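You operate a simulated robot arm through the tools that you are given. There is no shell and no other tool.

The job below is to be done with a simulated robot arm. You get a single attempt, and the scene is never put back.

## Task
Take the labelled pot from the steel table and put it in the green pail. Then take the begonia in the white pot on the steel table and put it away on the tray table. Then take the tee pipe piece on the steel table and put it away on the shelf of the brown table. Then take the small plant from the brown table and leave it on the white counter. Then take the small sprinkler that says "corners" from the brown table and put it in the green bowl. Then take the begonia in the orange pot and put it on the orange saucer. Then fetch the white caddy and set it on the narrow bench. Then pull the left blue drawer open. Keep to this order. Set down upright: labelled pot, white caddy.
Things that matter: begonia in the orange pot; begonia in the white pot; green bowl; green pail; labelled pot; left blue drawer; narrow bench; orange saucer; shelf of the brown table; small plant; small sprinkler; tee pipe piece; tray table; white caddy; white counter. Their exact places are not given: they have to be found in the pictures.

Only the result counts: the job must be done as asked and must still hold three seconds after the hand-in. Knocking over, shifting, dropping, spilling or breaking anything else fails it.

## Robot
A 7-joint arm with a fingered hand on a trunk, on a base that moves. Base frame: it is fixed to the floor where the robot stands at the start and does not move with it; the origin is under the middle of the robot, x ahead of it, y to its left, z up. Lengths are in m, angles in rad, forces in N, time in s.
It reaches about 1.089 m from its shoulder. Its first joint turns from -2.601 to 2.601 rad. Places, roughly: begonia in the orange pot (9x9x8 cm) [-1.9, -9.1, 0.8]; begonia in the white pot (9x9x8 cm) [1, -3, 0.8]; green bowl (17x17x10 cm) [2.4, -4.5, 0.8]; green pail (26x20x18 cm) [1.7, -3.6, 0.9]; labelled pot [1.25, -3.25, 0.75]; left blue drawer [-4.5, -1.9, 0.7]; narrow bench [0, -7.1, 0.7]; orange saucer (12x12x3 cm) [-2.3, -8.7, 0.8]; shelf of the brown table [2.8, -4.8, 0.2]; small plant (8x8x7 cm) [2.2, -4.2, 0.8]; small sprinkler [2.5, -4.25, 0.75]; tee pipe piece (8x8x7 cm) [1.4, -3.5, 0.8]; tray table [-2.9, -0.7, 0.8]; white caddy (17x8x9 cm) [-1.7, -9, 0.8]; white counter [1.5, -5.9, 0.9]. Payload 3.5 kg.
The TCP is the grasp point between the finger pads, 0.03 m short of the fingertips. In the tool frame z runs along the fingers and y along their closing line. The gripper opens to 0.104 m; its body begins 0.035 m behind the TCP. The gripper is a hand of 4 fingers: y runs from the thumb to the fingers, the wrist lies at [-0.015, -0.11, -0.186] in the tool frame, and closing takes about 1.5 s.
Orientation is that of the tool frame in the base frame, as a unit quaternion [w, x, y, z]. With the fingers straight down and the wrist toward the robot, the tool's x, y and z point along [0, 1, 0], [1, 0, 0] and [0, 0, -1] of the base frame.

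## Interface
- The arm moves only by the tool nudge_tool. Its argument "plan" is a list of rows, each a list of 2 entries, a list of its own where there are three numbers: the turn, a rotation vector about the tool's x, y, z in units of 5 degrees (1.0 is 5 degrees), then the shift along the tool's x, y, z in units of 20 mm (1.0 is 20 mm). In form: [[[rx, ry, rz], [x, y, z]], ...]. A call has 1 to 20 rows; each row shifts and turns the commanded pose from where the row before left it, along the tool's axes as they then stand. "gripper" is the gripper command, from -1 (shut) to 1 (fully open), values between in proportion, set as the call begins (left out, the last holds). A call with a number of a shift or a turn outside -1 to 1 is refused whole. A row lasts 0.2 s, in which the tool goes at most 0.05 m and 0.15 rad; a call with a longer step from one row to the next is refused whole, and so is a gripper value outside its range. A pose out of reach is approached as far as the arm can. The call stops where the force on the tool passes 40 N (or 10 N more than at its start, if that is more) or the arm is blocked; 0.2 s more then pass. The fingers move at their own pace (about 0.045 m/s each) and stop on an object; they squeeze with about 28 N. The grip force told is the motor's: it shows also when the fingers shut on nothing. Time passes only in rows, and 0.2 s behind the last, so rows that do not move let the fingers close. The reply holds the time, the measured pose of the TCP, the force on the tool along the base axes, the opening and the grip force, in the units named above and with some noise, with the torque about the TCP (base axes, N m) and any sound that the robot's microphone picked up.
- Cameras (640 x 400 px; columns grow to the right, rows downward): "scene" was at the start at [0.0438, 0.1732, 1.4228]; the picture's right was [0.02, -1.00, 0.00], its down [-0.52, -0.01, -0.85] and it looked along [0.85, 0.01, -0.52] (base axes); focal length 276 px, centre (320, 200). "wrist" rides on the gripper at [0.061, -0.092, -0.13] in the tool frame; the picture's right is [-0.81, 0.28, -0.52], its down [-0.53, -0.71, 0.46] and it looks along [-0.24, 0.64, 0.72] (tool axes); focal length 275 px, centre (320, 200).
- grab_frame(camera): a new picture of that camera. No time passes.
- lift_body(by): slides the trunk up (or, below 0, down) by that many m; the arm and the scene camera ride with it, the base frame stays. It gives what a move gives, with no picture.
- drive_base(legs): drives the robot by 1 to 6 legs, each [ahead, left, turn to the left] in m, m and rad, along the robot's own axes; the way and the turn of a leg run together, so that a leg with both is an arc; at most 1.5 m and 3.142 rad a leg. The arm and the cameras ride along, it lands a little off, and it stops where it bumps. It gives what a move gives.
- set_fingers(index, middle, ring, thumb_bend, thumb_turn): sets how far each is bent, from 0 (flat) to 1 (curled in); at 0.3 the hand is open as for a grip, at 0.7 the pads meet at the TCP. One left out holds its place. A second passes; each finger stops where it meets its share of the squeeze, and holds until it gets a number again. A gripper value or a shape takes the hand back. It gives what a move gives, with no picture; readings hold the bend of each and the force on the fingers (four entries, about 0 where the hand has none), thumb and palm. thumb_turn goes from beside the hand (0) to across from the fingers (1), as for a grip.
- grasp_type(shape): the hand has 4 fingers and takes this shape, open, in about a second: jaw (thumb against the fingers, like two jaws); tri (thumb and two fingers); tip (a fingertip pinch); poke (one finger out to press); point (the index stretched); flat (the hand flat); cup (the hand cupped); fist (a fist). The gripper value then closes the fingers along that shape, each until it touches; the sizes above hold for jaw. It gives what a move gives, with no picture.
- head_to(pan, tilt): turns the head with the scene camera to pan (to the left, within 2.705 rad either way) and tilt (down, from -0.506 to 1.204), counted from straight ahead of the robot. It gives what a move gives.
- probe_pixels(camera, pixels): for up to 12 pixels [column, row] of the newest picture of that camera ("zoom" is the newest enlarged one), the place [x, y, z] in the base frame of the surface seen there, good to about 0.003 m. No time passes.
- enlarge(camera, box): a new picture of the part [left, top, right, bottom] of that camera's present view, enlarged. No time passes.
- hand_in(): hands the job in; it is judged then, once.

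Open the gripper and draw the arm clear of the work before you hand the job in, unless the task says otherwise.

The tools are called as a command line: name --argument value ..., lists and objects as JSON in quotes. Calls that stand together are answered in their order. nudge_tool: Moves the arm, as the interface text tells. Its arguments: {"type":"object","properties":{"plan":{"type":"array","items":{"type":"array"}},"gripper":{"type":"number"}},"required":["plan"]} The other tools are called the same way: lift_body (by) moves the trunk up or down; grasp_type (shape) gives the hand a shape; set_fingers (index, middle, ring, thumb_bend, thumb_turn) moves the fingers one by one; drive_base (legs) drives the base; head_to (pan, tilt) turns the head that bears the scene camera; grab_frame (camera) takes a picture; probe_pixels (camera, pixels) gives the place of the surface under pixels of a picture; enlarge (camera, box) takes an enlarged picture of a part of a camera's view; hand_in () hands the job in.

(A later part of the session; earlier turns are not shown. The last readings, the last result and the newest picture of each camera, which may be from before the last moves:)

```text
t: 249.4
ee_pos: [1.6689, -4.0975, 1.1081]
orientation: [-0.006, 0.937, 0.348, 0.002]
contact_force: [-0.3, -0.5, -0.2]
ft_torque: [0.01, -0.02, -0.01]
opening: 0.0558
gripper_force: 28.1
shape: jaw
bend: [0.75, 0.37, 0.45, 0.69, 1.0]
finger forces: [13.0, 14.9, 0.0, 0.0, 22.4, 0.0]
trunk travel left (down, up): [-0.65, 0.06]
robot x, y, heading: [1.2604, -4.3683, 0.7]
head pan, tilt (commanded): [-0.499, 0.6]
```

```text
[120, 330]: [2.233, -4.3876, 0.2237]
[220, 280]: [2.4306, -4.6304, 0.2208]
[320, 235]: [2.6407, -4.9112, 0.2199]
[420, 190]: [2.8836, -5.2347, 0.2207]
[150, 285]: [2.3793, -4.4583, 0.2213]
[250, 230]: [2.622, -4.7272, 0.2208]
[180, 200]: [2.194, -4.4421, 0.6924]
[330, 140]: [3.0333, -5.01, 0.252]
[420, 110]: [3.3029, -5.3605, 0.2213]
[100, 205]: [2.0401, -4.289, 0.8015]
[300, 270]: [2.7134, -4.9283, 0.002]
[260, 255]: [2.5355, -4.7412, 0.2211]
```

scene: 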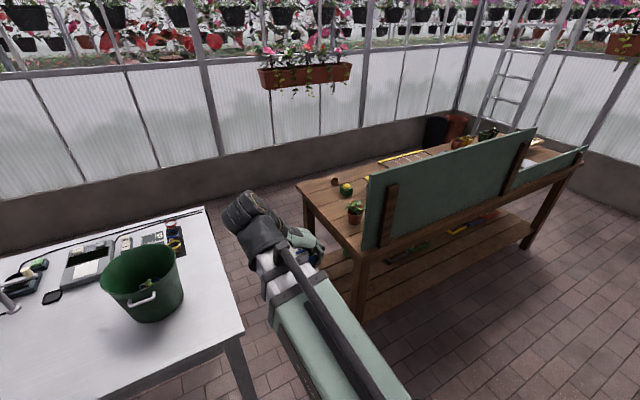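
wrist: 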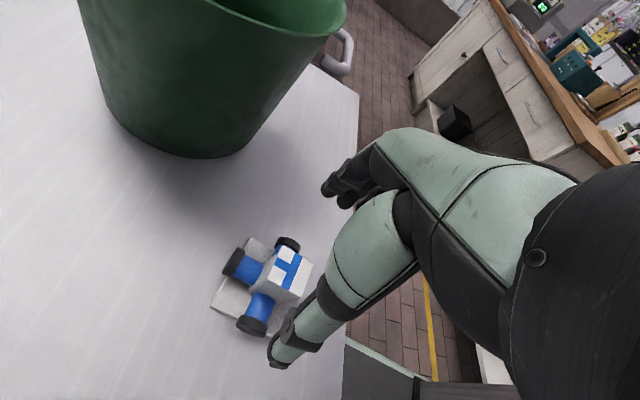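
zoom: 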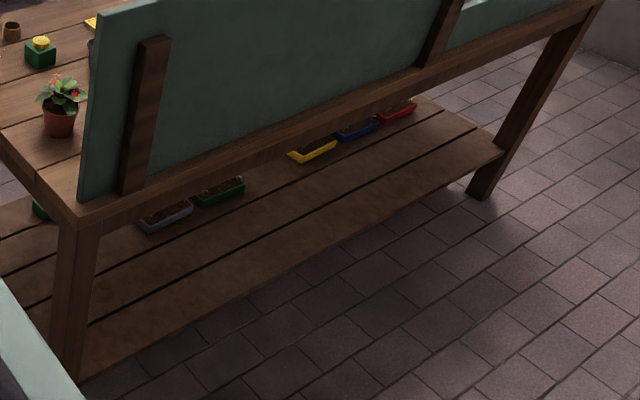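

Shelf z=0.221; the strip near the edge around (2.60,-4.73) is free, with the little trays further in. I'll slide right 1.08 m along the aisle.

drive_base --legs '[[-0.02, -0.55, 0], [-0.01, -0.53, 0]]'

head_to --pan 0.1 --tilt 0.8

grab_frame --camera "scene"

```text
t: 255.2
ee_pos: [2.3398, -4.9415, 1.1077]
orientation: [-0.008, 0.938, 0.347, 0.002]
contact_force: [1.2, -0.1, 0.0]
ft_torque: [0.03, -0.02, 0.04]
opening: 0.056
gripper_force: 27.6
shape: jaw
bend: [0.75, 0.37, 0.45, 0.69, 1.0]
finger forces: [13.0, 14.9, 0.1, 0.0, 22.4, 0.0]
trunk travel left (down, up): [-0.65, 0.06]
robot x, y, heading: [1.9275, -5.2116, 0.702]
head pan, tilt (commanded): [-0.499, 0.6]
```

```text
t: 256.2
ee_pos: [2.3385, -4.942, 1.1072]
orientation: [-0.007, 0.938, 0.347, 0.001]
contact_force: [0.4, -0.5, -0.6]
ft_torque: [0.04, 0.0, 0.04]
opening: 0.0559
gripper_force: 28.1
shape: jaw
bend: [0.75, 0.37, 0.45, 0.69, 1.0]
finger forces: [13.0, 14.8, 0.0, 0.0, 22.4, 0.0]
trunk travel left (down, up): [-0.65, 0.06]
robot x, y, heading: [1.9293, -5.2134, 0.703]
head pan, tilt (commanded): [0.099, 0.799]
```

```text
taken
```

scene: 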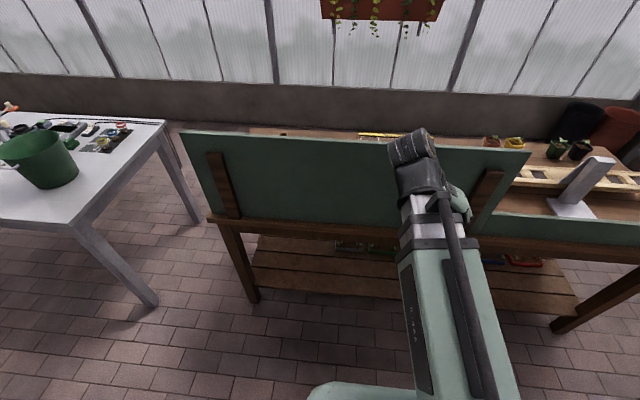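

The hand is in front of the shelf opening, clear of the board. I'll lower the trunk by 0.64 m.

lift_body --by -0.64

grab_frame --camera "wrist"

head_to --pan 0.15 --tilt 0.45

grab_frame --camera "scene"

```text
refused: -0.64 is not a number from -0.4 to 0.4
```

```text
taken
```

wrist: 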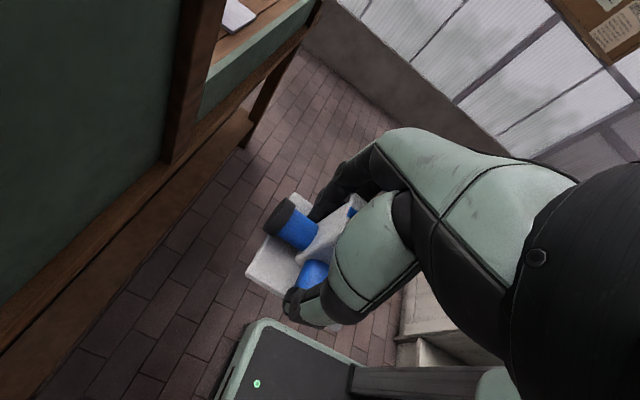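

```text
t: 257.0
ee_pos: [2.3378, -4.9423, 1.1078]
orientation: [-0.008, 0.938, 0.346, 0.002]
contact_force: [0.1, -0.4, -0.6]
ft_torque: [0.0, -0.02, -0.05]
opening: 0.056
gripper_force: 27.4
shape: jaw
bend: [0.75, 0.37, 0.45, 0.69, 1.0]
finger forces: [13.0, 14.9, 0.0, 0.0, 22.5, 0.1]
trunk travel left (down, up): [-0.65, 0.06]
robot x, y, heading: [1.9251, -5.2125, 0.704]
head pan, tilt (commanded): [0.15, 0.45]
```

```text
taken
```

scene: 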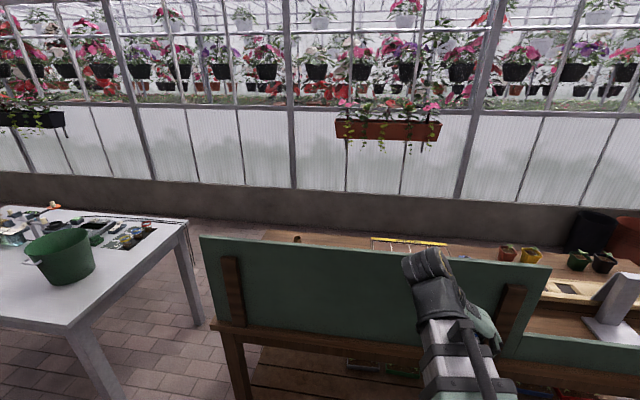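

The lift is limited to 0.4 m per call. First I'll probe the robot's own base seen at the bottom of the wrist picture so the hand doesn't hit it.

grab_frame --camera "wrist"

probe_pixels --camera "wrist" --pixels '[[262, 325], [345, 362], [230, 370], [260, 385], [400, 380], [215, 395], [300, 345]]'

```text
taken
```

wrist: 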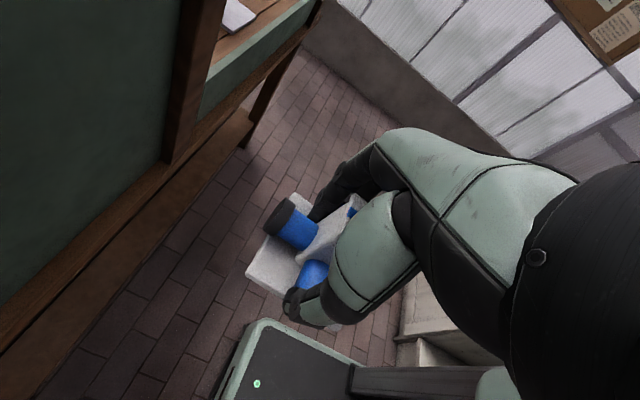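

```text
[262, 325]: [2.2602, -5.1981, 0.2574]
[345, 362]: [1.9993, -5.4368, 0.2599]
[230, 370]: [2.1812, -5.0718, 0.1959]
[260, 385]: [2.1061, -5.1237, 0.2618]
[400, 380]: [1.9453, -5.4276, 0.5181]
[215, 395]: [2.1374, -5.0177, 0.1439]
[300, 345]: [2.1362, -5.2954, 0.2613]
```

The base is 0.26 m high and reaches only 0.26 m ahead, so the hand clears it. I'll lower the trunk in two steps.

lift_body --by -0.4

lift_body --by -0.2

grab_frame --camera "wrist"

grab_frame --camera "scene"

```text
t: 260.9
ee_pos: [2.3371, -4.9424, 0.7082]
orientation: [-0.008, 0.938, 0.347, 0.002]
contact_force: [0.8, 0.7, -1.0]
ft_torque: [0.0, 0.0, 0.0]
opening: 0.0559
gripper_force: 28.3
shape: jaw
bend: [0.75, 0.37, 0.45, 0.69, 1.0]
finger forces: [13.0, 14.8, 0.0, 0.0, 22.3, 0.0]
trunk travel left (down, up): [-0.25, 0.46]
robot x, y, heading: [1.9254, -5.2119, 0.696]
head pan, tilt (commanded): [0.15, 0.45]
```

```text
t: 263.0
ee_pos: [2.3388, -4.9421, 0.5076]
orientation: [-0.007, 0.938, 0.347, 0.001]
contact_force: [0.2, 0.3, -0.8]
ft_torque: [0.04, 0.0, 0.01]
opening: 0.0559
gripper_force: 27.8
shape: jaw
bend: [0.75, 0.37, 0.45, 0.69, 1.0]
finger forces: [13.0, 14.8, 0.1, 0.0, 22.3, 0.0]
trunk travel left (down, up): [-0.05, 0.66]
robot x, y, heading: [1.9247, -5.2133, 0.697]
head pan, tilt (commanded): [0.15, 0.45]
```

```text
taken
```

wrist: 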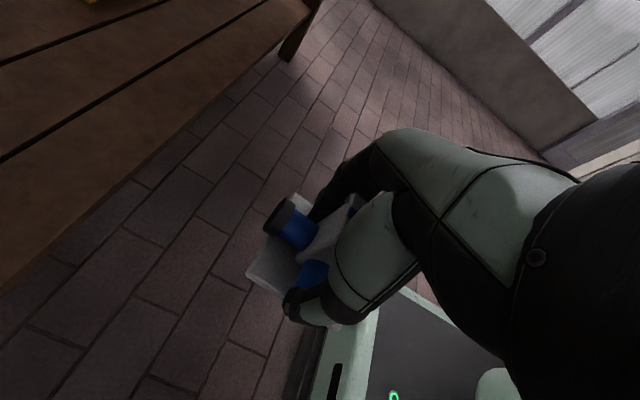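

```text
taken
```

scene: 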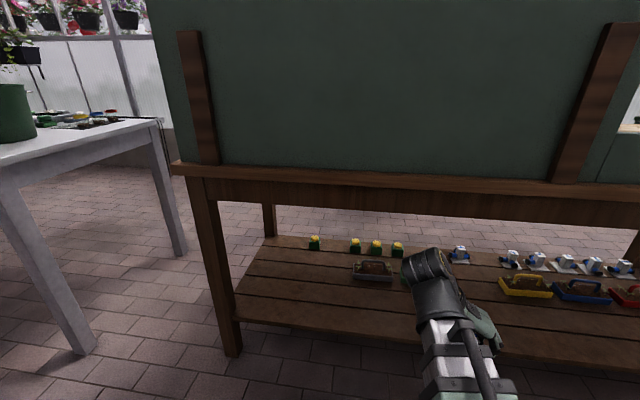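

Now the shelf is clearly seen: sprinklers at (315–397,245), tees in a row at (460–620,260), trays in front, and a free front strip. I'll lower the hand to tee-bottom height ≈0.30 m, then move forward over the strip.

nudge_tool --plan '[[[0, 0, 0], [0, 0, 1]], [[0, 0, 0], [0, 0, 1]], [[0, 0, 0], [0, 0, 1]], [[0, 0, 0], [0, 0, 1]], [[0, 0, 0], [0, 0, 1]], [[0, 0, 0], [0, 0, 1]], [[0, 0, 0], [0, 0, 1]], [[0, 0, 0], [0, 0, 1]], [[0, 0, 0], [0, 0, 0.5]]]'

nudge_tool --plan '[[[0, 0, 0], [1, 0, 0]], [[0, 0, 0], [1, 0, 0]], [[0, 0, 0], [1, 0, 0]], [[0, 0, 0], [1, 0, 0]], [[0, 0, 0], [1, 0, 0]], [[0, 0, 0], [1, 0, 0]], [[0, 0, 0], [1, 0, 0]], [[0, 0, 0], [1, 0, 0]]]'

grab_frame --camera "scene"

grab_frame --camera "wrist"

```text
t: 265.0
ee_pos: [2.3392, -4.9398, 0.3374]
orientation: [-0.008, 0.938, 0.347, 0.003]
contact_force: [0.5, -0.3, 0.1]
ft_torque: [0.03, 0.01, 0.01]
opening: 0.0557
gripper_force: 27.8
shape: jaw
bend: [0.75, 0.37, 0.45, 0.69, 1.0]
finger forces: [13.6, 14.8, 0.0, 0.0, 22.3, 0.1]
trunk travel left (down, up): [-0.05, 0.66]
robot x, y, heading: [1.9276, -5.2135, 0.702]
head pan, tilt (commanded): [0.15, 0.45]
```

```text
t: 266.8
ee_pos: [2.4608, -4.8354, 0.3387]
orientation: [-0.007, 0.938, 0.347, 0.001]
contact_force: [-0.1, 0.1, -0.9]
ft_torque: [0.03, -0.02, 0.0]
opening: 0.0557
gripper_force: 28.5
shape: jaw
bend: [0.75, 0.37, 0.45, 0.69, 1.0]
finger forces: [13.8, 14.8, 0.0, 0.0, 22.2, 0.0]
trunk travel left (down, up): [-0.05, 0.66]
robot x, y, heading: [1.926, -5.212, 0.702]
head pan, tilt (commanded): [0.15, 0.45]
```

```text
taken
```

scene: 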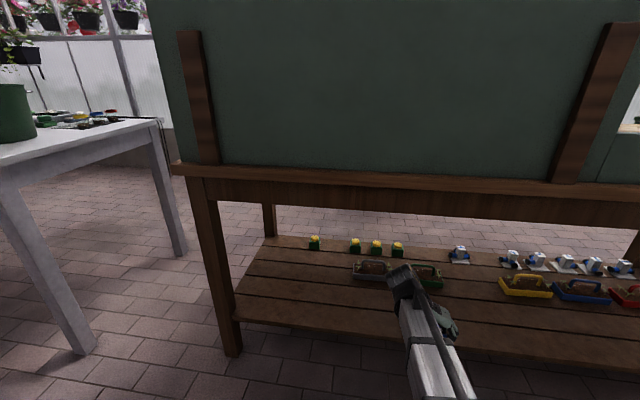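

```text
taken
```

wrist: 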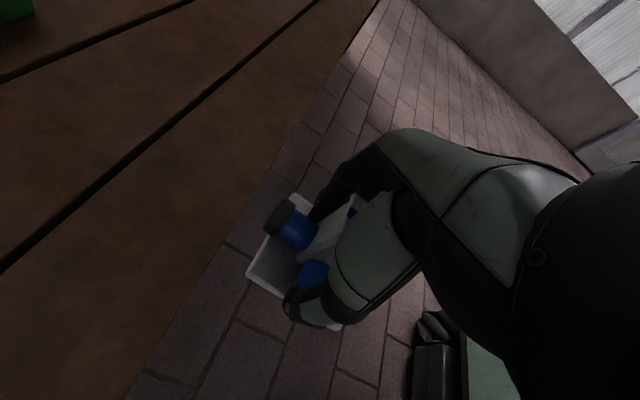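

All clear so far. I'll probe the trays' near edges and the shelf edge for the final target.

probe_pixels --camera "scene" --pixels '[[430, 288], [500, 292], [525, 298], [372, 280], [360, 333], [480, 300], [500, 350], [460, 262], [445, 272], [480, 320]]'

```text
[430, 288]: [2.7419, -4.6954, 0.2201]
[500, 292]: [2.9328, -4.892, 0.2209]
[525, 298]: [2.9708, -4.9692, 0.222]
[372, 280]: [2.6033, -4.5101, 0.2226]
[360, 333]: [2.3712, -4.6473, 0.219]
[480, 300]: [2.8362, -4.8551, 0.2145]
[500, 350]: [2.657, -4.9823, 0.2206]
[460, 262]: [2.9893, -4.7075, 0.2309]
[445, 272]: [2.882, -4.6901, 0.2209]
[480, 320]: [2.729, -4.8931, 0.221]
```

The free strip spans 25 cm from the shelf edge inward; I'll go forward 0.17 m to its middle and then lower to 1.5 cm above the shelf.

nudge_tool --plan '[[[0, 0, 0], [1, 0, 0]], [[0, 0, 0], [1, 0, 0]], [[0, 0, 0], [1, 0, 0]], [[0, 0, 0], [1, 0, 0]], [[0, 0, 0], [1, 0, 0]], [[0, 0, 0], [1, 0, 0]], [[0, 0, 0], [1, 0, 0]], [[0, 0, 0], [1, 0, 0]], [[0, 0, 0], [0.6, 0, 0]], [[0, 0, 0], [0, 0, 0.8]], [[0, 0, 0], [0, 0, 0.8]], [[0, 0, 0], [0, 0, 0.8]], [[0, 0, 0], [0, 0, 0.6]]]'

grab_frame --camera "scene"

grab_frame --camera "wrist"

```text
t: 269.6
ee_pos: [2.5896, -4.7226, 0.2804]
orientation: [-0.008, 0.938, 0.346, 0.003]
contact_force: [0.5, 0.2, -1.5]
ft_torque: [0.02, -0.04, -0.03]
opening: 0.0557
gripper_force: 27.8
shape: jaw
bend: [0.75, 0.37, 0.45, 0.69, 1.0]
finger forces: [14.1, 14.8, 0.0, 0.0, 22.2, 0.0]
trunk travel left (down, up): [-0.05, 0.66]
robot x, y, heading: [1.925, -5.2118, 0.698]
head pan, tilt (commanded): [0.15, 0.45]
```

```text
taken
```

scene: 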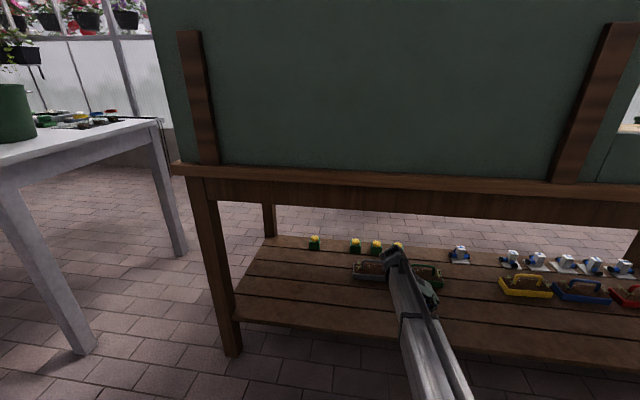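

```text
taken
```

wrist: 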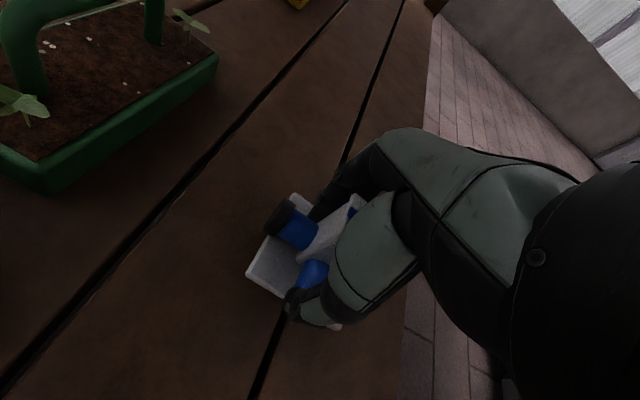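

The tee hovers over free slats, the green tray well ahead. I'll lower in fine steps to contact.

nudge_tool --plan '[[[0, 0, 0], [0, 0, 0.4]], [[0, 0, 0], [0, 0, 0.3]]]'

nudge_tool --plan '[[[0, 0, 0], [0, 0, 0.15]]]'

nudge_tool --plan '[[[0, 0, 0], [0, 0, 0.12]]]'

```text
t: 270.2
ee_pos: [2.5911, -4.7224, 0.2672]
orientation: [-0.007, 0.938, 0.347, 0.002]
contact_force: [0.3, -0.7, 0.3]
ft_torque: [0.03, 0.01, -0.02]
opening: 0.056
gripper_force: 27.9
shape: jaw
bend: [0.75, 0.37, 0.45, 0.69, 1.0]
finger forces: [14.2, 14.8, 0.1, 0.0, 22.2, 0.0]
trunk travel left (down, up): [-0.05, 0.66]
robot x, y, heading: [1.9274, -5.2148, 0.703]
head pan, tilt (commanded): [0.15, 0.45]
```

```text
t: 270.6
ee_pos: [2.5902, -4.7237, 0.2637]
orientation: [-0.007, 0.938, 0.347, 0.002]
contact_force: [0.4, 1.3, -0.9]
ft_torque: [0.04, 0.04, 0.01]
opening: 0.0557
gripper_force: 27.7
shape: jaw
bend: [0.75, 0.37, 0.45, 0.69, 1.0]
finger forces: [14.1, 14.7, 0.0, 0.1, 22.2, 0.0]
trunk travel left (down, up): [-0.05, 0.66]
robot x, y, heading: [1.9263, -5.2074, 0.7]
head pan, tilt (commanded): [0.15, 0.45]
```

```text
t: 271.0
ee_pos: [2.5915, -4.7225, 0.2606]
orientation: [-0.008, 0.938, 0.347, 0.002]
contact_force: [-0.4, 0.1, -0.1]
ft_torque: [0.01, 0.0, -0.04]
opening: 0.0557
gripper_force: 28.6
shape: jaw
bend: [0.75, 0.37, 0.45, 0.69, 1.0]
finger forces: [14.2, 14.8, 0.0, 0.1, 22.2, 0.1]
trunk travel left (down, up): [-0.05, 0.66]
robot x, y, heading: [1.9267, -5.2133, 0.699]
head pan, tilt (commanded): [0.15, 0.45]
```

Not yet clearly in contact (noise ±1 N). Two more small steps.

nudge_tool --plan '[[[0, 0, 0], [0, 0, 0.1]]]'

nudge_tool --plan '[[[0, 0, 0], [0, 0, 0.1]]]'

```text
t: 271.4
ee_pos: [2.5918, -4.7215, 0.2595]
orientation: [-0.007, 0.938, 0.347, 0.003]
contact_force: [0.7, 0.4, 0.3]
ft_torque: [-0.06, 0.02, 0.05]
opening: 0.0559
gripper_force: 28.3
shape: jaw
bend: [0.75, 0.37, 0.45, 0.69, 1.0]
finger forces: [14.7, 14.0, 0.0, 0.1, 22.1, 0.0]
trunk travel left (down, up): [-0.05, 0.66]
robot x, y, heading: [1.9301, -5.2103, 0.701]
head pan, tilt (commanded): [0.15, 0.45]
```

```text
t: 271.8
ee_pos: [2.5912, -4.7226, 0.2585]
orientation: [-0.007, 0.938, 0.347, 0.003]
contact_force: [0.8, 0.4, 7.6]
ft_torque: [-0.13, -0.03, 0.03]
opening: 0.0554
gripper_force: 28.1
shape: jaw
bend: [0.75, 0.37, 0.45, 0.69, 1.0]
finger forces: [15.2, 12.8, 0.0, 0.0, 21.7, 0.0]
trunk travel left (down, up): [-0.05, 0.66]
robot x, y, heading: [1.9273, -5.2069, 0.699]
head pan, tilt (commanded): [0.15, 0.45]
```

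Contact felt (7.6 N). I'll open the hand.

nudge_tool --plan '[[[0, 0, 0], [0, 0, -0.05]], [[0, 0, 0], [0, 0, 0]], [[0, 0, 0], [0, 0, 0]], [[0, 0, 0], [0, 0, 0]], [[0, 0, 0], [0, 0, 0]], [[0, 0, 0], [0, 0, 0]], [[0, 0, 0], [0, 0, 0]], [[0, 0, 0], [0, 0, 0]]]' --gripper 1

grab_frame --camera "wrist"

```text
t: 273.6
ee_pos: [2.5907, -4.7227, 0.2589]
orientation: [-0.008, 0.938, 0.347, 0.002]
contact_force: [-0.4, -0.1, -0.1]
ft_torque: [-0.02, -0.03, -0.02]
opening: 0.1037
gripper_force: 0.2
shape: jaw
bend: [0.3, 0.3, 0.3, 0.3, 0.98]
finger forces: [0.0, 0.0, 0.0, 0.0, 0.1, 0.0]
trunk travel left (down, up): [-0.05, 0.66]
robot x, y, heading: [1.9285, -5.2138, 0.706]
head pan, tilt (commanded): [0.15, 0.45]
```

```text
taken
```

wrist: 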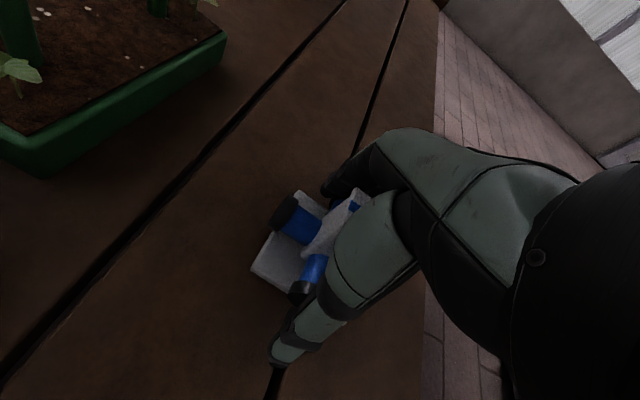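

The tee stands on the shelf, released. I'll rise 7 cm, then withdraw backward out of the shelf.

nudge_tool --plan '[[[0, 0, 0], [0, 0, -0.4]], [[0, 0, 0], [0, 0, -0.6]], [[0, 0, 0], [0, 0, -0.8]], [[0, 0, 0], [0, 0, -0.9]], [[0, 0, 0], [0, 0, -0.9]]]'

grab_frame --camera "wrist"

```text
t: 274.8
ee_pos: [2.5904, -4.7227, 0.33]
orientation: [-0.007, 0.938, 0.347, 0.002]
contact_force: [-0.3, 0.0, 0.2]
ft_torque: [0.01, 0.0, 0.0]
opening: 0.1037
gripper_force: 0.1
shape: jaw
bend: [0.3, 0.3, 0.3, 0.3, 0.98]
finger forces: [0.0, 0.0, 0.1, 0.1, 0.0, 0.1]
trunk travel left (down, up): [-0.05, 0.66]
robot x, y, heading: [1.9294, -5.2108, 0.7]
head pan, tilt (commanded): [0.15, 0.45]
```

```text
taken
```

wrist: 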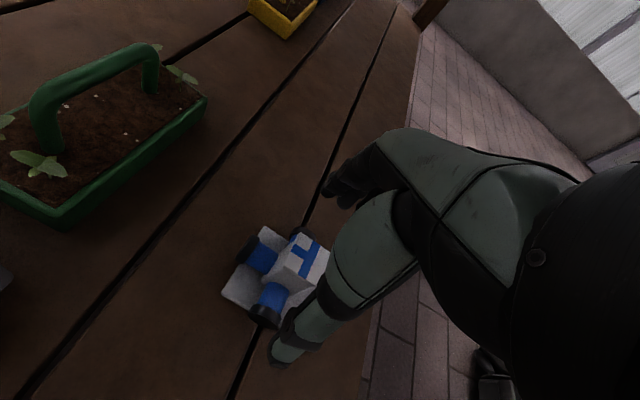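

The tee stands freely. Now withdrawing backward 0.34 m.

nudge_tool --plan '[[[0, 0, 0], [-0.6, 0, -0.3]], [[0, 0, 0], [-1, 0, -0.1]], [[0, 0, 0], [-1, 0, 0]], [[0, 0, 0], [-1, 0, 0]], [[0, 0, 0], [-1, 0, 0]], [[0, 0, 0], [-1, 0, 0]], [[0, 0, 0], [-1, 0, 0]], [[0, 0, 0], [-1, 0, 0]], [[0, 0, 0], [-1, 0, 0]], [[0, 0, 0], [-1, 0, 0]], [[0, 0, 0], [-1, 0, 0]], [[0, 0, 0], [-1, 0, 0]], [[0, 0, 0], [-1, 0, 0]], [[0, 0, 0], [-1, 0, 0]], [[0, 0, 0], [-1, 0, 0]], [[0, 0, 0], [-1, 0, 0]], [[0, 0, 0], [-1, 0, 0]]]'

grab_frame --camera "scene"

```text
t: 278.4
ee_pos: [2.3389, -4.9391, 0.3349]
orientation: [-0.008, 0.938, 0.346, 0.002]
contact_force: [-1.6, -0.1, -0.3]
ft_torque: [0.0, -0.01, -0.03]
opening: 0.1038
gripper_force: 0.0
shape: jaw
bend: [0.3, 0.3, 0.3, 0.3, 0.98]
finger forces: [0.0, 0.0, 0.0, 0.0, 0.1, 0.0]
trunk travel left (down, up): [-0.05, 0.66]
robot x, y, heading: [1.9277, -5.2124, 0.698]
head pan, tilt (commanded): [0.15, 0.45]
```

```text
taken
```

scene: 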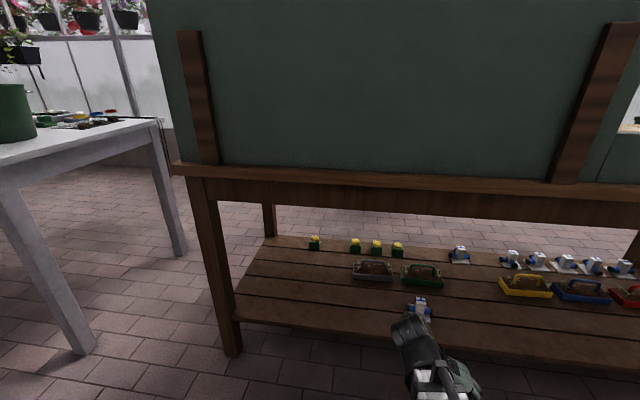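

Task 3 is done: the tee stands on the shelf at (420,308). I'll raise the trunk again and look around the brown table's far end to find the way to its other side, since the board blocks this side.

lift_body --by 0.4

lift_body --by 0.25

head_to --pan -0.9 --tilt 0.5

grab_frame --camera "scene"

head_to --pan -2.0 --tilt 0.5

grab_frame --camera "scene"

```text
t: 282.3
ee_pos: [2.3382, -4.9399, 0.7353]
orientation: [-0.007, 0.938, 0.347, 0.002]
contact_force: [-0.2, -0.2, -0.3]
ft_torque: [-0.02, 0.04, 0.02]
opening: 0.1034
gripper_force: 0.0
shape: jaw
bend: [0.3, 0.3, 0.3, 0.3, 0.98]
finger forces: [0.0, 0.1, 0.0, 0.1, 0.0, 0.0]
trunk travel left (down, up): [-0.45, 0.26]
robot x, y, heading: [1.9269, -5.213, 0.702]
head pan, tilt (commanded): [0.15, 0.45]
```

```text
t: 284.8
ee_pos: [2.3394, -4.9397, 0.9848]
orientation: [-0.007, 0.938, 0.347, 0.002]
contact_force: [-0.4, -0.4, -0.7]
ft_torque: [0.01, 0.02, 0.0]
opening: 0.1033
gripper_force: 0.1
shape: jaw
bend: [0.3, 0.3, 0.3, 0.3, 0.98]
finger forces: [0.1, 0.0, 0.0, 0.1, 0.0, 0.0]
trunk travel left (down, up): [-0.7, 0.01]
robot x, y, heading: [1.9266, -5.2118, 0.703]
head pan, tilt (commanded): [0.15, 0.45]
```

```text
t: 286.1
ee_pos: [2.3394, -4.9401, 0.9848]
orientation: [-0.007, 0.938, 0.347, 0.002]
contact_force: [-0.7, 1.0, 0.1]
ft_torque: [-0.03, 0.0, 0.02]
opening: 0.1035
gripper_force: 0.0
shape: jaw
bend: [0.3, 0.3, 0.3, 0.3, 0.98]
finger forces: [0.1, 0.0, 0.0, 0.0, 0.0, 0.1]
trunk travel left (down, up): [-0.7, 0.01]
robot x, y, heading: [1.9289, -5.2125, 0.702]
head pan, tilt (commanded): [-0.901, 0.499]
```

```text
taken
```

scene: 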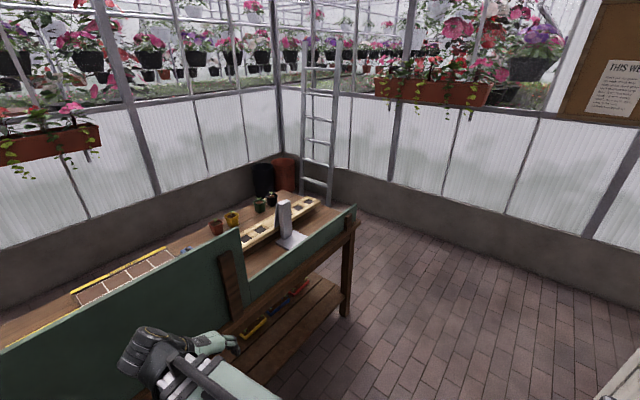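

```text
t: 287.5
ee_pos: [2.3393, -4.9399, 0.9846]
orientation: [-0.008, 0.938, 0.347, 0.001]
contact_force: [0.2, 0.2, 0.5]
ft_torque: [0.0, 0.04, -0.02]
opening: 0.1036
gripper_force: 0.0
shape: jaw
bend: [0.3, 0.3, 0.3, 0.3, 0.98]
finger forces: [0.0, 0.1, 0.0, 0.0, 0.0, 0.1]
trunk travel left (down, up): [-0.7, 0.01]
robot x, y, heading: [1.9266, -5.2129, 0.698]
head pan, tilt (commanded): [-2.0, 0.499]
```

```text
taken
```

scene: 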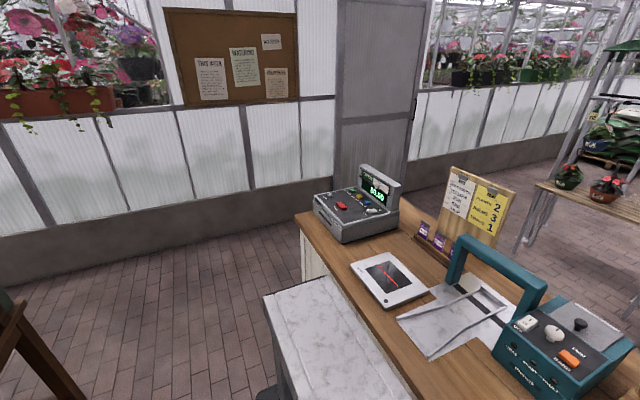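

The white counter with till and teal box is behind me. I'll look back at the brown table's far end and probe whether there is a passage past the ladder.

head_to --pan -0.7 --tilt 0.5

grab_frame --camera "scene"

probe_pixels --camera "scene" --pixels '[[275, 208], [252, 190], [300, 207], [335, 220], [380, 225], [300, 318], [190, 195], [205, 185], [100, 200], [420, 300], [230, 185], [150, 220]]'

```text
t: 288.9
ee_pos: [2.3386, -4.9394, 0.9849]
orientation: [-0.008, 0.938, 0.346, 0.002]
contact_force: [0.5, 0.2, 0.6]
ft_torque: [0.04, 0.01, 0.04]
opening: 0.1035
gripper_force: 0.2
shape: jaw
bend: [0.3, 0.3, 0.3, 0.3, 0.98]
finger forces: [0.0, 0.0, 0.0, 0.0, 0.0, 0.0]
trunk travel left (down, up): [-0.7, 0.01]
robot x, y, heading: [1.9284, -5.2113, 0.701]
head pan, tilt (commanded): [-0.7, 0.499]
```

```text
taken
```

scene: 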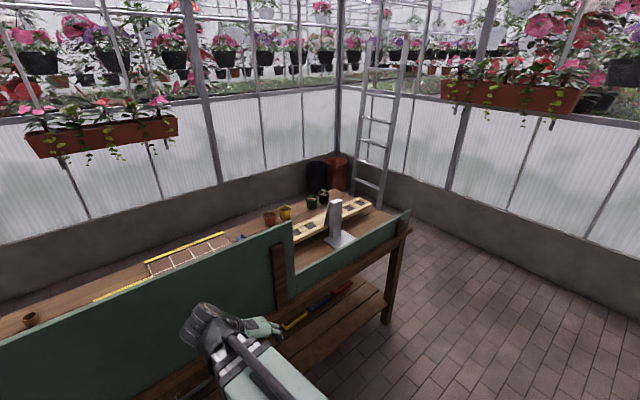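

```text
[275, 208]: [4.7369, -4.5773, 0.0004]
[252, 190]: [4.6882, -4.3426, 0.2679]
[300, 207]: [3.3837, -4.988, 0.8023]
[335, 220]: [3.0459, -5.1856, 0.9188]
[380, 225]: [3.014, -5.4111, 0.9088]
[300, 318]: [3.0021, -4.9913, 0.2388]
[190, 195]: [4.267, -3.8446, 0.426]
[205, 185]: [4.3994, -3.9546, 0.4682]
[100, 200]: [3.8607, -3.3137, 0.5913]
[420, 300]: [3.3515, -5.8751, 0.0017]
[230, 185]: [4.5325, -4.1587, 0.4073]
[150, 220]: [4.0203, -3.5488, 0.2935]
```

I'll probe the far wall base, ladder and barrel to judge the passage at the brown table's far end.

probe_pixels --camera "scene" --pixels '[[382, 192], [357, 185], [440, 225], [520, 265], [335, 170], [316, 178], [410, 215], [345, 185], [600, 310], [395, 180], [325, 195], [405, 230]]'

enlarge --camera "scene" --box '[290, 100, 470, 270]'

```text
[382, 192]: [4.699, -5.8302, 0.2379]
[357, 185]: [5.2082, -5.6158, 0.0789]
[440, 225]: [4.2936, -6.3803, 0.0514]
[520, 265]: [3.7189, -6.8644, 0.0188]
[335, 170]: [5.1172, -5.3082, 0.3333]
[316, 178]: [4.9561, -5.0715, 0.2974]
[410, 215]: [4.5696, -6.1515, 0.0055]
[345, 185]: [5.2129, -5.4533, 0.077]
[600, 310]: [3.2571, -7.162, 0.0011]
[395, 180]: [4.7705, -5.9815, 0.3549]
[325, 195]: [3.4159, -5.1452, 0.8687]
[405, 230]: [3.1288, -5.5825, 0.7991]
```

```text
2.35 times, centred on (380, 185) of scene
```

zoom: 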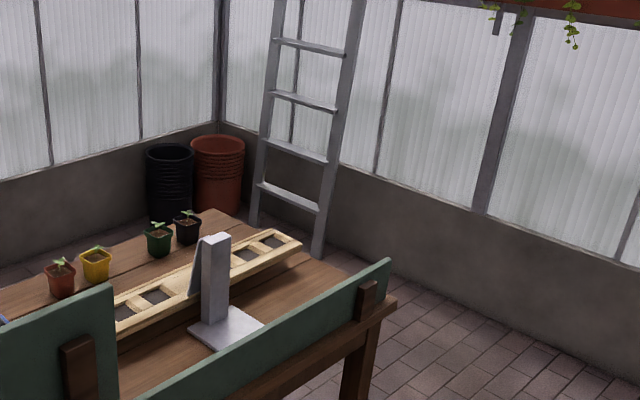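

There's a wide way round the far end, but also the small plant may be reachable from the gap's mouth between the steel and brown tables. I'll slide back left 1.03 m and look at the plant from there.

drive_base --legs '[[-0.01, 0.52, 0], [0, 0.51, 0]]'

head_to --pan -0.35 --tilt 0.65

grab_frame --camera "scene"

```text
t: 294.6
ee_pos: [1.6664, -4.1563, 0.9852]
orientation: [-0.007, 0.937, 0.349, 0.002]
contact_force: [-0.5, -0.8, -0.3]
ft_torque: [-0.02, 0.01, 0.0]
opening: 0.1038
gripper_force: 0.1
shape: jaw
bend: [0.3, 0.3, 0.3, 0.3, 0.98]
finger forces: [0.0, 0.1, 0.0, 0.0, 0.0, 0.0]
trunk travel left (down, up): [-0.7, 0.01]
robot x, y, heading: [1.2557, -4.4313, 0.701]
head pan, tilt (commanded): [-0.7, 0.499]
```

```text
t: 295.4
ee_pos: [1.6662, -4.1574, 0.9847]
orientation: [-0.008, 0.937, 0.349, 0.002]
contact_force: [-0.7, -0.3, 0.2]
ft_torque: [-0.02, -0.03, 0.02]
opening: 0.1036
gripper_force: 0.1
shape: jaw
bend: [0.3, 0.3, 0.3, 0.3, 0.98]
finger forces: [0.0, 0.0, 0.0, 0.0, 0.0, 0.1]
trunk travel left (down, up): [-0.7, 0.01]
robot x, y, heading: [1.2585, -4.4339, 0.704]
head pan, tilt (commanded): [-0.351, 0.649]
```

```text
taken
```

scene: 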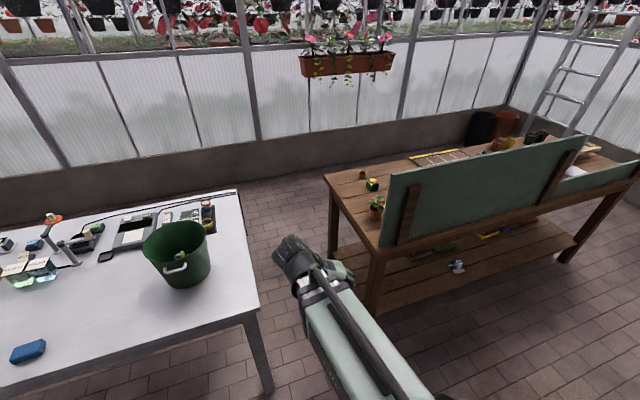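

The small plant is at (377,205), next to the board's end, with a sprinkler at (372,184). I'll enlarge and probe.

enlarge --camera "scene" --box '[315, 155, 435, 255]'

probe_pixels --camera "zoom" --pixels '[[322, 300], [305, 275], [350, 280], [330, 255], [325, 330], [305, 155], [385, 100], [400, 120], [500, 60], [240, 105], [440, 380], [345, 400]]'

```text
4.00 times, centred on (375, 205) of scene
```

zoom: 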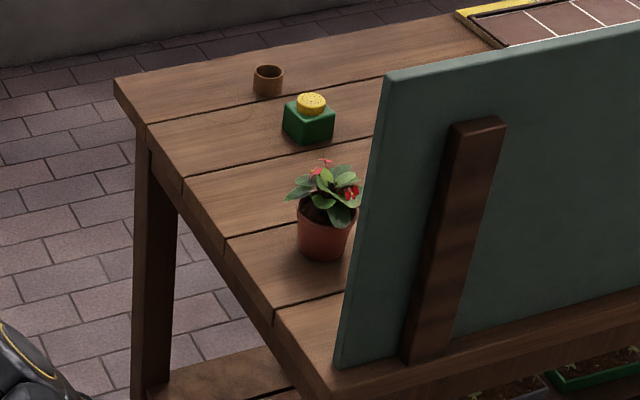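

```text
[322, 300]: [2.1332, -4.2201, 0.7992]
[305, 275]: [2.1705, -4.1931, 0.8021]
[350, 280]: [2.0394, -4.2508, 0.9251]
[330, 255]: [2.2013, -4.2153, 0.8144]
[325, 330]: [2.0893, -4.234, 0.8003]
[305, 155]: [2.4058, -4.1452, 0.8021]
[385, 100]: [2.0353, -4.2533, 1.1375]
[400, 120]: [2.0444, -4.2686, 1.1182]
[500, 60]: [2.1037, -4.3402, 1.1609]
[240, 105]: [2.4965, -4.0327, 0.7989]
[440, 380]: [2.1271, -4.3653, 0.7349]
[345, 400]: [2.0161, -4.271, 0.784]
```

The plant's pot is at about (2.23,-4.21), roughly 15 cm inside the board. I'll extend the hand 0.2 m and turn it to fingers-forward (25° down), while it is over the free gap.

nudge_tool --plan '[[[0, 0, 0], [1, 0, 0]], [[0, 0, 0], [1, 0, 0]], [[0, 0, 0], [1, 0, 0]], [[0, 0, 0], [1, 0, 0]], [[0, 0, 0], [1, 0, 0]], [[0, 0, 0], [1, 0, 0]], [[0, 0, 0], [1, 0, 0]], [[0, 0, 0], [1, 0, 0]], [[0, 0, 0], [1, 0, 0]], [[0, 0, 0], [1, 0, 0]]]'

nudge_tool --plan '[[[0, 1, 0], [0, 0, 0]], [[0, 1, 0], [0, 0, 0]], [[0, 1, 0], [0, 0, 0]], [[0, 1, 0], [0, 0, 0]], [[0, 1, 0], [0, 0, 0]], [[0, 1, 0], [0, 0, 0]], [[0, 1, 0], [0, 0, 0]], [[0, 1, 0], [0, 0, 0]], [[0, 1, 0], [0, 0, 0]], [[0, 1, 0], [0, 0, 0]], [[0, 1, 0], [0, 0, 0]], [[0, 1, 0], [0, 0, 0]], [[0, 1, 0], [0, 0, 0]]]'

grab_frame --camera "wrist"

grab_frame --camera "scene"

```text
t: 297.6
ee_pos: [1.8183, -4.026, 0.9865]
orientation: [-0.007, 0.937, 0.349, 0.002]
contact_force: [-0.6, 0.0, 0.1]
ft_torque: [-0.01, 0.03, -0.01]
opening: 0.1036
gripper_force: 0.1
shape: jaw
bend: [0.3, 0.3, 0.3, 0.3, 0.98]
finger forces: [0.1, 0.0, 0.0, 0.0, 0.0, 0.0]
trunk travel left (down, up): [-0.7, 0.01]
robot x, y, heading: [1.2563, -4.4294, 0.703]
head pan, tilt (commanded): [-0.351, 0.649]
```

```text
t: 300.4
ee_pos: [1.8171, -4.0268, 0.9872]
orientation: [-0.194, 0.789, 0.291, 0.505]
contact_force: [-0.8, 1.1, -0.1]
ft_torque: [0.01, 0.01, -0.01]
opening: 0.1035
gripper_force: 0.0
shape: jaw
bend: [0.3, 0.3, 0.3, 0.3, 0.98]
finger forces: [0.0, 0.0, 0.1, 0.1, 0.1, 0.0]
trunk travel left (down, up): [-0.7, 0.01]
robot x, y, heading: [1.2596, -4.4294, 0.702]
head pan, tilt (commanded): [-0.351, 0.649]
```

```text
taken
```

wrist: 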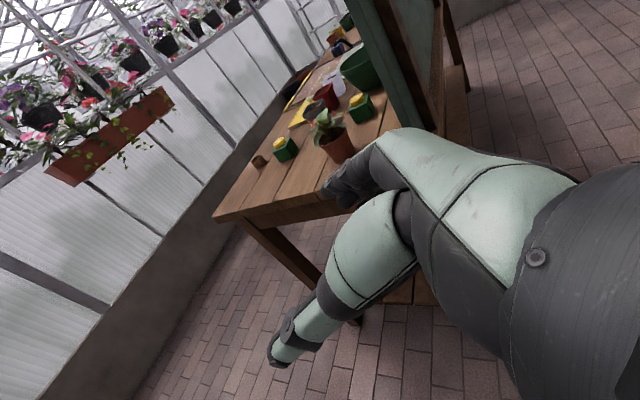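

```text
taken
```

scene: 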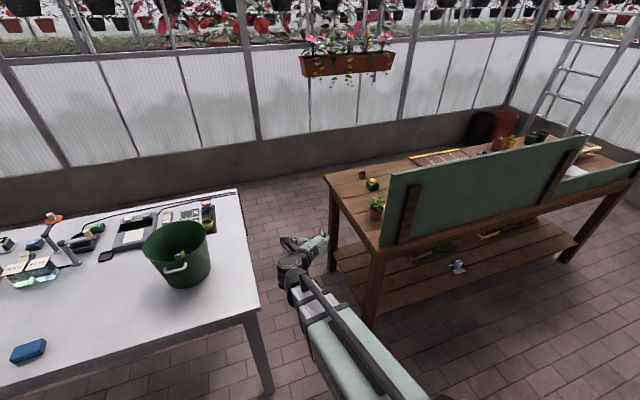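

The hand is fingers-forward. The wrist view shows the brown table's items; I'll enlarge it to see the plant and the sprinklers' labels.

enlarge --camera "wrist" --box '[230, 20, 430, 190]'

probe_pixels --camera "zoom" --pixels '[[350, 290], [375, 340], [320, 260], [390, 270], [170, 300], [415, 200], [450, 90], [270, 200], [300, 180], [95, 330], [380, 310], [345, 320]]'

```text
2.35 times, centred on (330, 105) of wrist
```

zoom: 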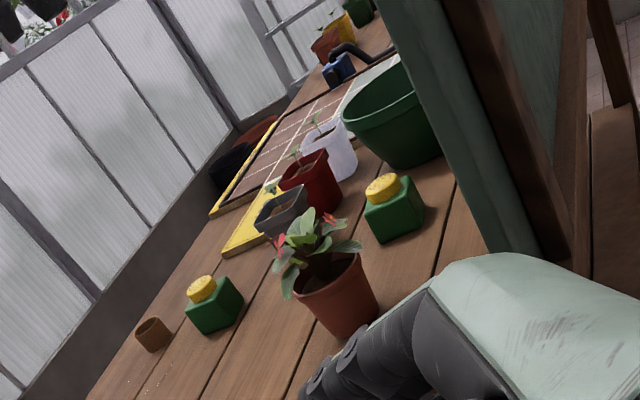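

```text
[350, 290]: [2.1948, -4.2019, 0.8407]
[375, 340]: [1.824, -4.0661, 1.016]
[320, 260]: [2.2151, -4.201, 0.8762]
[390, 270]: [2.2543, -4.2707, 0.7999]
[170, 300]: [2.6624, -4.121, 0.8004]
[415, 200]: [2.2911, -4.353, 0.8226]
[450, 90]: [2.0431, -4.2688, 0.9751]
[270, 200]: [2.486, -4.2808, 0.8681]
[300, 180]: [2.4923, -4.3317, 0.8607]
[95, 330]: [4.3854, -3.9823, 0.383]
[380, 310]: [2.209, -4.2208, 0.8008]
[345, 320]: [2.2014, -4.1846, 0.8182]
```

Approaching straight would bring the fingers onto the board's end, so I'd need the hand yawed right about 35° relative to the arm. I'll test in free space whether the wrist can do that (rotation about the vertical).

nudge_tool --plan '[[[-0.906, 0, 0.423], [0, 0, 0]], [[-0.906, 0, 0.423], [0, 0, 0]], [[-0.906, 0, 0.423], [0, 0, 0]], [[-0.906, 0, 0.423], [0, 0, 0]], [[-0.906, 0, 0.423], [0, 0, 0]], [[-0.906, 0, 0.423], [0, 0, 0]], [[-0.906, 0, 0.423], [0, 0, 0]]]'

grab_frame --camera "scene"

```text
t: 302.0
ee_pos: [1.8396, -4.0271, 1.0408]
orientation: [-0.031, 0.845, 0.042, 0.533]
contact_force: [0.6, -0.3, 0.6]
ft_torque: [-0.01, -0.01, 0.01]
opening: 0.1038
gripper_force: 0.1
shape: jaw
bend: [0.3, 0.3, 0.3, 0.3, 0.98]
finger forces: [0.0, 0.0, 0.0, 0.1, 0.1, 0.1]
out of reach, approached as far as the arm can: row 2, 3, 4, 5, 6, 7
trunk travel left (down, up): [-0.7, 0.01]
robot x, y, heading: [1.256, -4.4324, 0.7]
head pan, tilt (commanded): [-0.351, 0.649]
```

```text
taken
```

scene: 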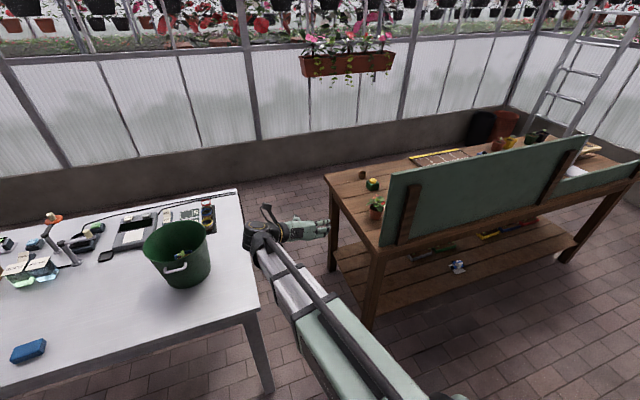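

The yaw is possible (45° relative to the arm), though height suffers with the high shoulder. I'll raise the hand above the board's top (z≈1.17) before moving the base into the plant-picking position.

nudge_tool --plan '[[[0, 0, 0], [0.903, 0, -0.432]], [[0, 0, 0], [0.903, 0, -0.432]], [[0, 0, 0], [0.903, 0, -0.432]], [[0, 0, 0], [0.903, 0, -0.432]], [[0, 0, 0], [0.903, 0, -0.432]], [[0, 0, 0], [0.903, 0, -0.432]], [[0, 0, 0], [0.903, 0, -0.432]], [[0, 0, 0], [0.903, 0, -0.432]], [[0, 0, 0], [0.903, 0, -0.432]], [[0, 0, 0], [0.903, 0, -0.432]], [[0, 0, 0], [0.903, 0, -0.432]], [[0, 0, 0], [0.903, 0, -0.432]]]'

```text
t: 304.6
ee_pos: [1.8374, -4.0325, 1.2806]
orientation: [-0.034, 0.842, 0.039, 0.537]
contact_force: [-0.5, -0.7, -0.3]
ft_torque: [0.02, 0.02, 0.04]
opening: 0.1037
gripper_force: 0.2
shape: jaw
bend: [0.3, 0.3, 0.3, 0.3, 0.98]
finger forces: [0.0, 0.0, 0.1, 0.0, 0.0, 0.0]
trunk travel left (down, up): [-0.7, 0.01]
robot x, y, heading: [1.2566, -4.4314, 0.704]
head pan, tilt (commanded): [-0.351, 0.649]
```

Hand is at z=1.28, above the board. I'll move the base 0.19 m ahead, 0.11 m left and turn right 0.5 rad.

drive_base --legs '[[0.19, 0.114, 0], [0, 0, -0.5]]'

head_to --pan 0.05 --tilt 0.7

grab_frame --camera "scene"

grab_frame --camera "wrist"

```text
t: 307.7
ee_pos: [2.0305, -4.1531, 1.2816]
orientation: [0.102, 0.825, -0.173, 0.528]
contact_force: [1.0, -0.3, 0.9]
ft_torque: [0.01, 0.02, -0.03]
opening: 0.1036
gripper_force: 0.1
shape: jaw
bend: [0.3, 0.3, 0.3, 0.3, 0.98]
finger forces: [0.0, 0.0, 0.1, 0.0, 0.0, 0.0]
trunk travel left (down, up): [-0.7, 0.01]
robot x, y, heading: [1.3292, -4.2201, 0.195]
head pan, tilt (commanded): [-0.351, 0.649]
```

```text
t: 308.6
ee_pos: [2.0297, -4.1519, 1.2802]
orientation: [0.102, 0.825, -0.173, 0.528]
contact_force: [0.3, -0.5, 0.2]
ft_torque: [-0.02, -0.01, 0.0]
opening: 0.1037
gripper_force: 0.0
shape: jaw
bend: [0.3, 0.3, 0.3, 0.3, 0.98]
finger forces: [0.1, 0.0, 0.0, 0.0, 0.0, 0.1]
trunk travel left (down, up): [-0.7, 0.01]
robot x, y, heading: [1.3282, -4.2225, 0.203]
head pan, tilt (commanded): [0.051, 0.7]
```

```text
taken
```

scene: 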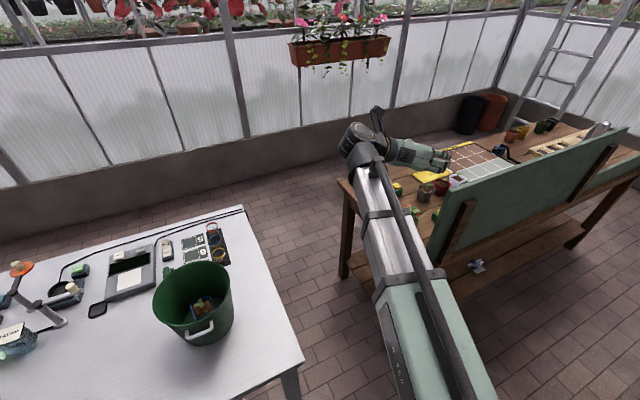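

```text
taken
```

wrist: 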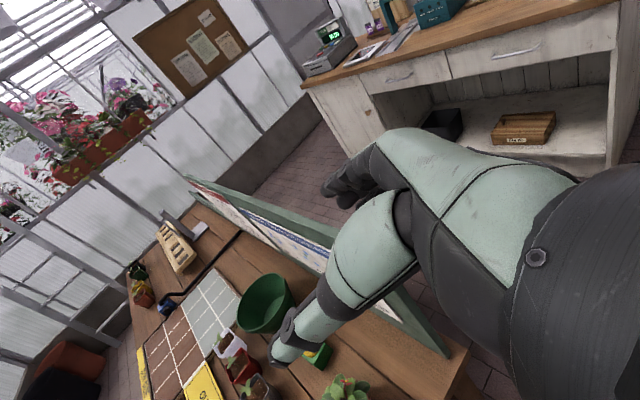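

Now I see the brown table from above: the plant at wrist (345,390), sprinkler (318,352), bowl (265,302). I'll enlarge and probe, also verifying the chard pot in the pail.

enlarge --camera "scene" --box '[340, 150, 520, 270]'

probe_pixels --camera "zoom" --pixels '[[265, 225], [205, 135], [350, 220], [285, 250], [370, 300], [405, 120], [240, 215], [262, 215], [300, 240], [55, 115]]'

enlarge --camera "scene" --box '[140, 250, 240, 350]'

```text
3.33 times, centred on (430, 210) of scene
```

zoom: 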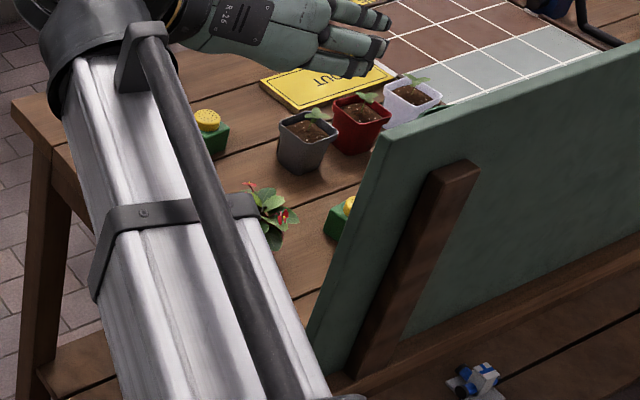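

```text
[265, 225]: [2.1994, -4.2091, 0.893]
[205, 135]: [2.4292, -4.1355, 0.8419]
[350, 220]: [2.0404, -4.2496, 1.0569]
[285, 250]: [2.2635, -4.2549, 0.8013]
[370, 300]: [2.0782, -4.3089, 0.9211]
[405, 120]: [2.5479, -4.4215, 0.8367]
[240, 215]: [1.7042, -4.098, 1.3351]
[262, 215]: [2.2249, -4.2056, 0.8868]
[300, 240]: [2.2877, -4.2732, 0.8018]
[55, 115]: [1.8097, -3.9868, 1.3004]
```

```text
4.00 times, centred on (190, 300) of scene
```

zoom: 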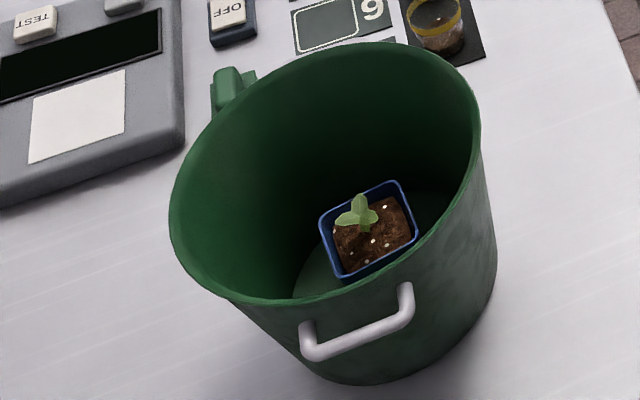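

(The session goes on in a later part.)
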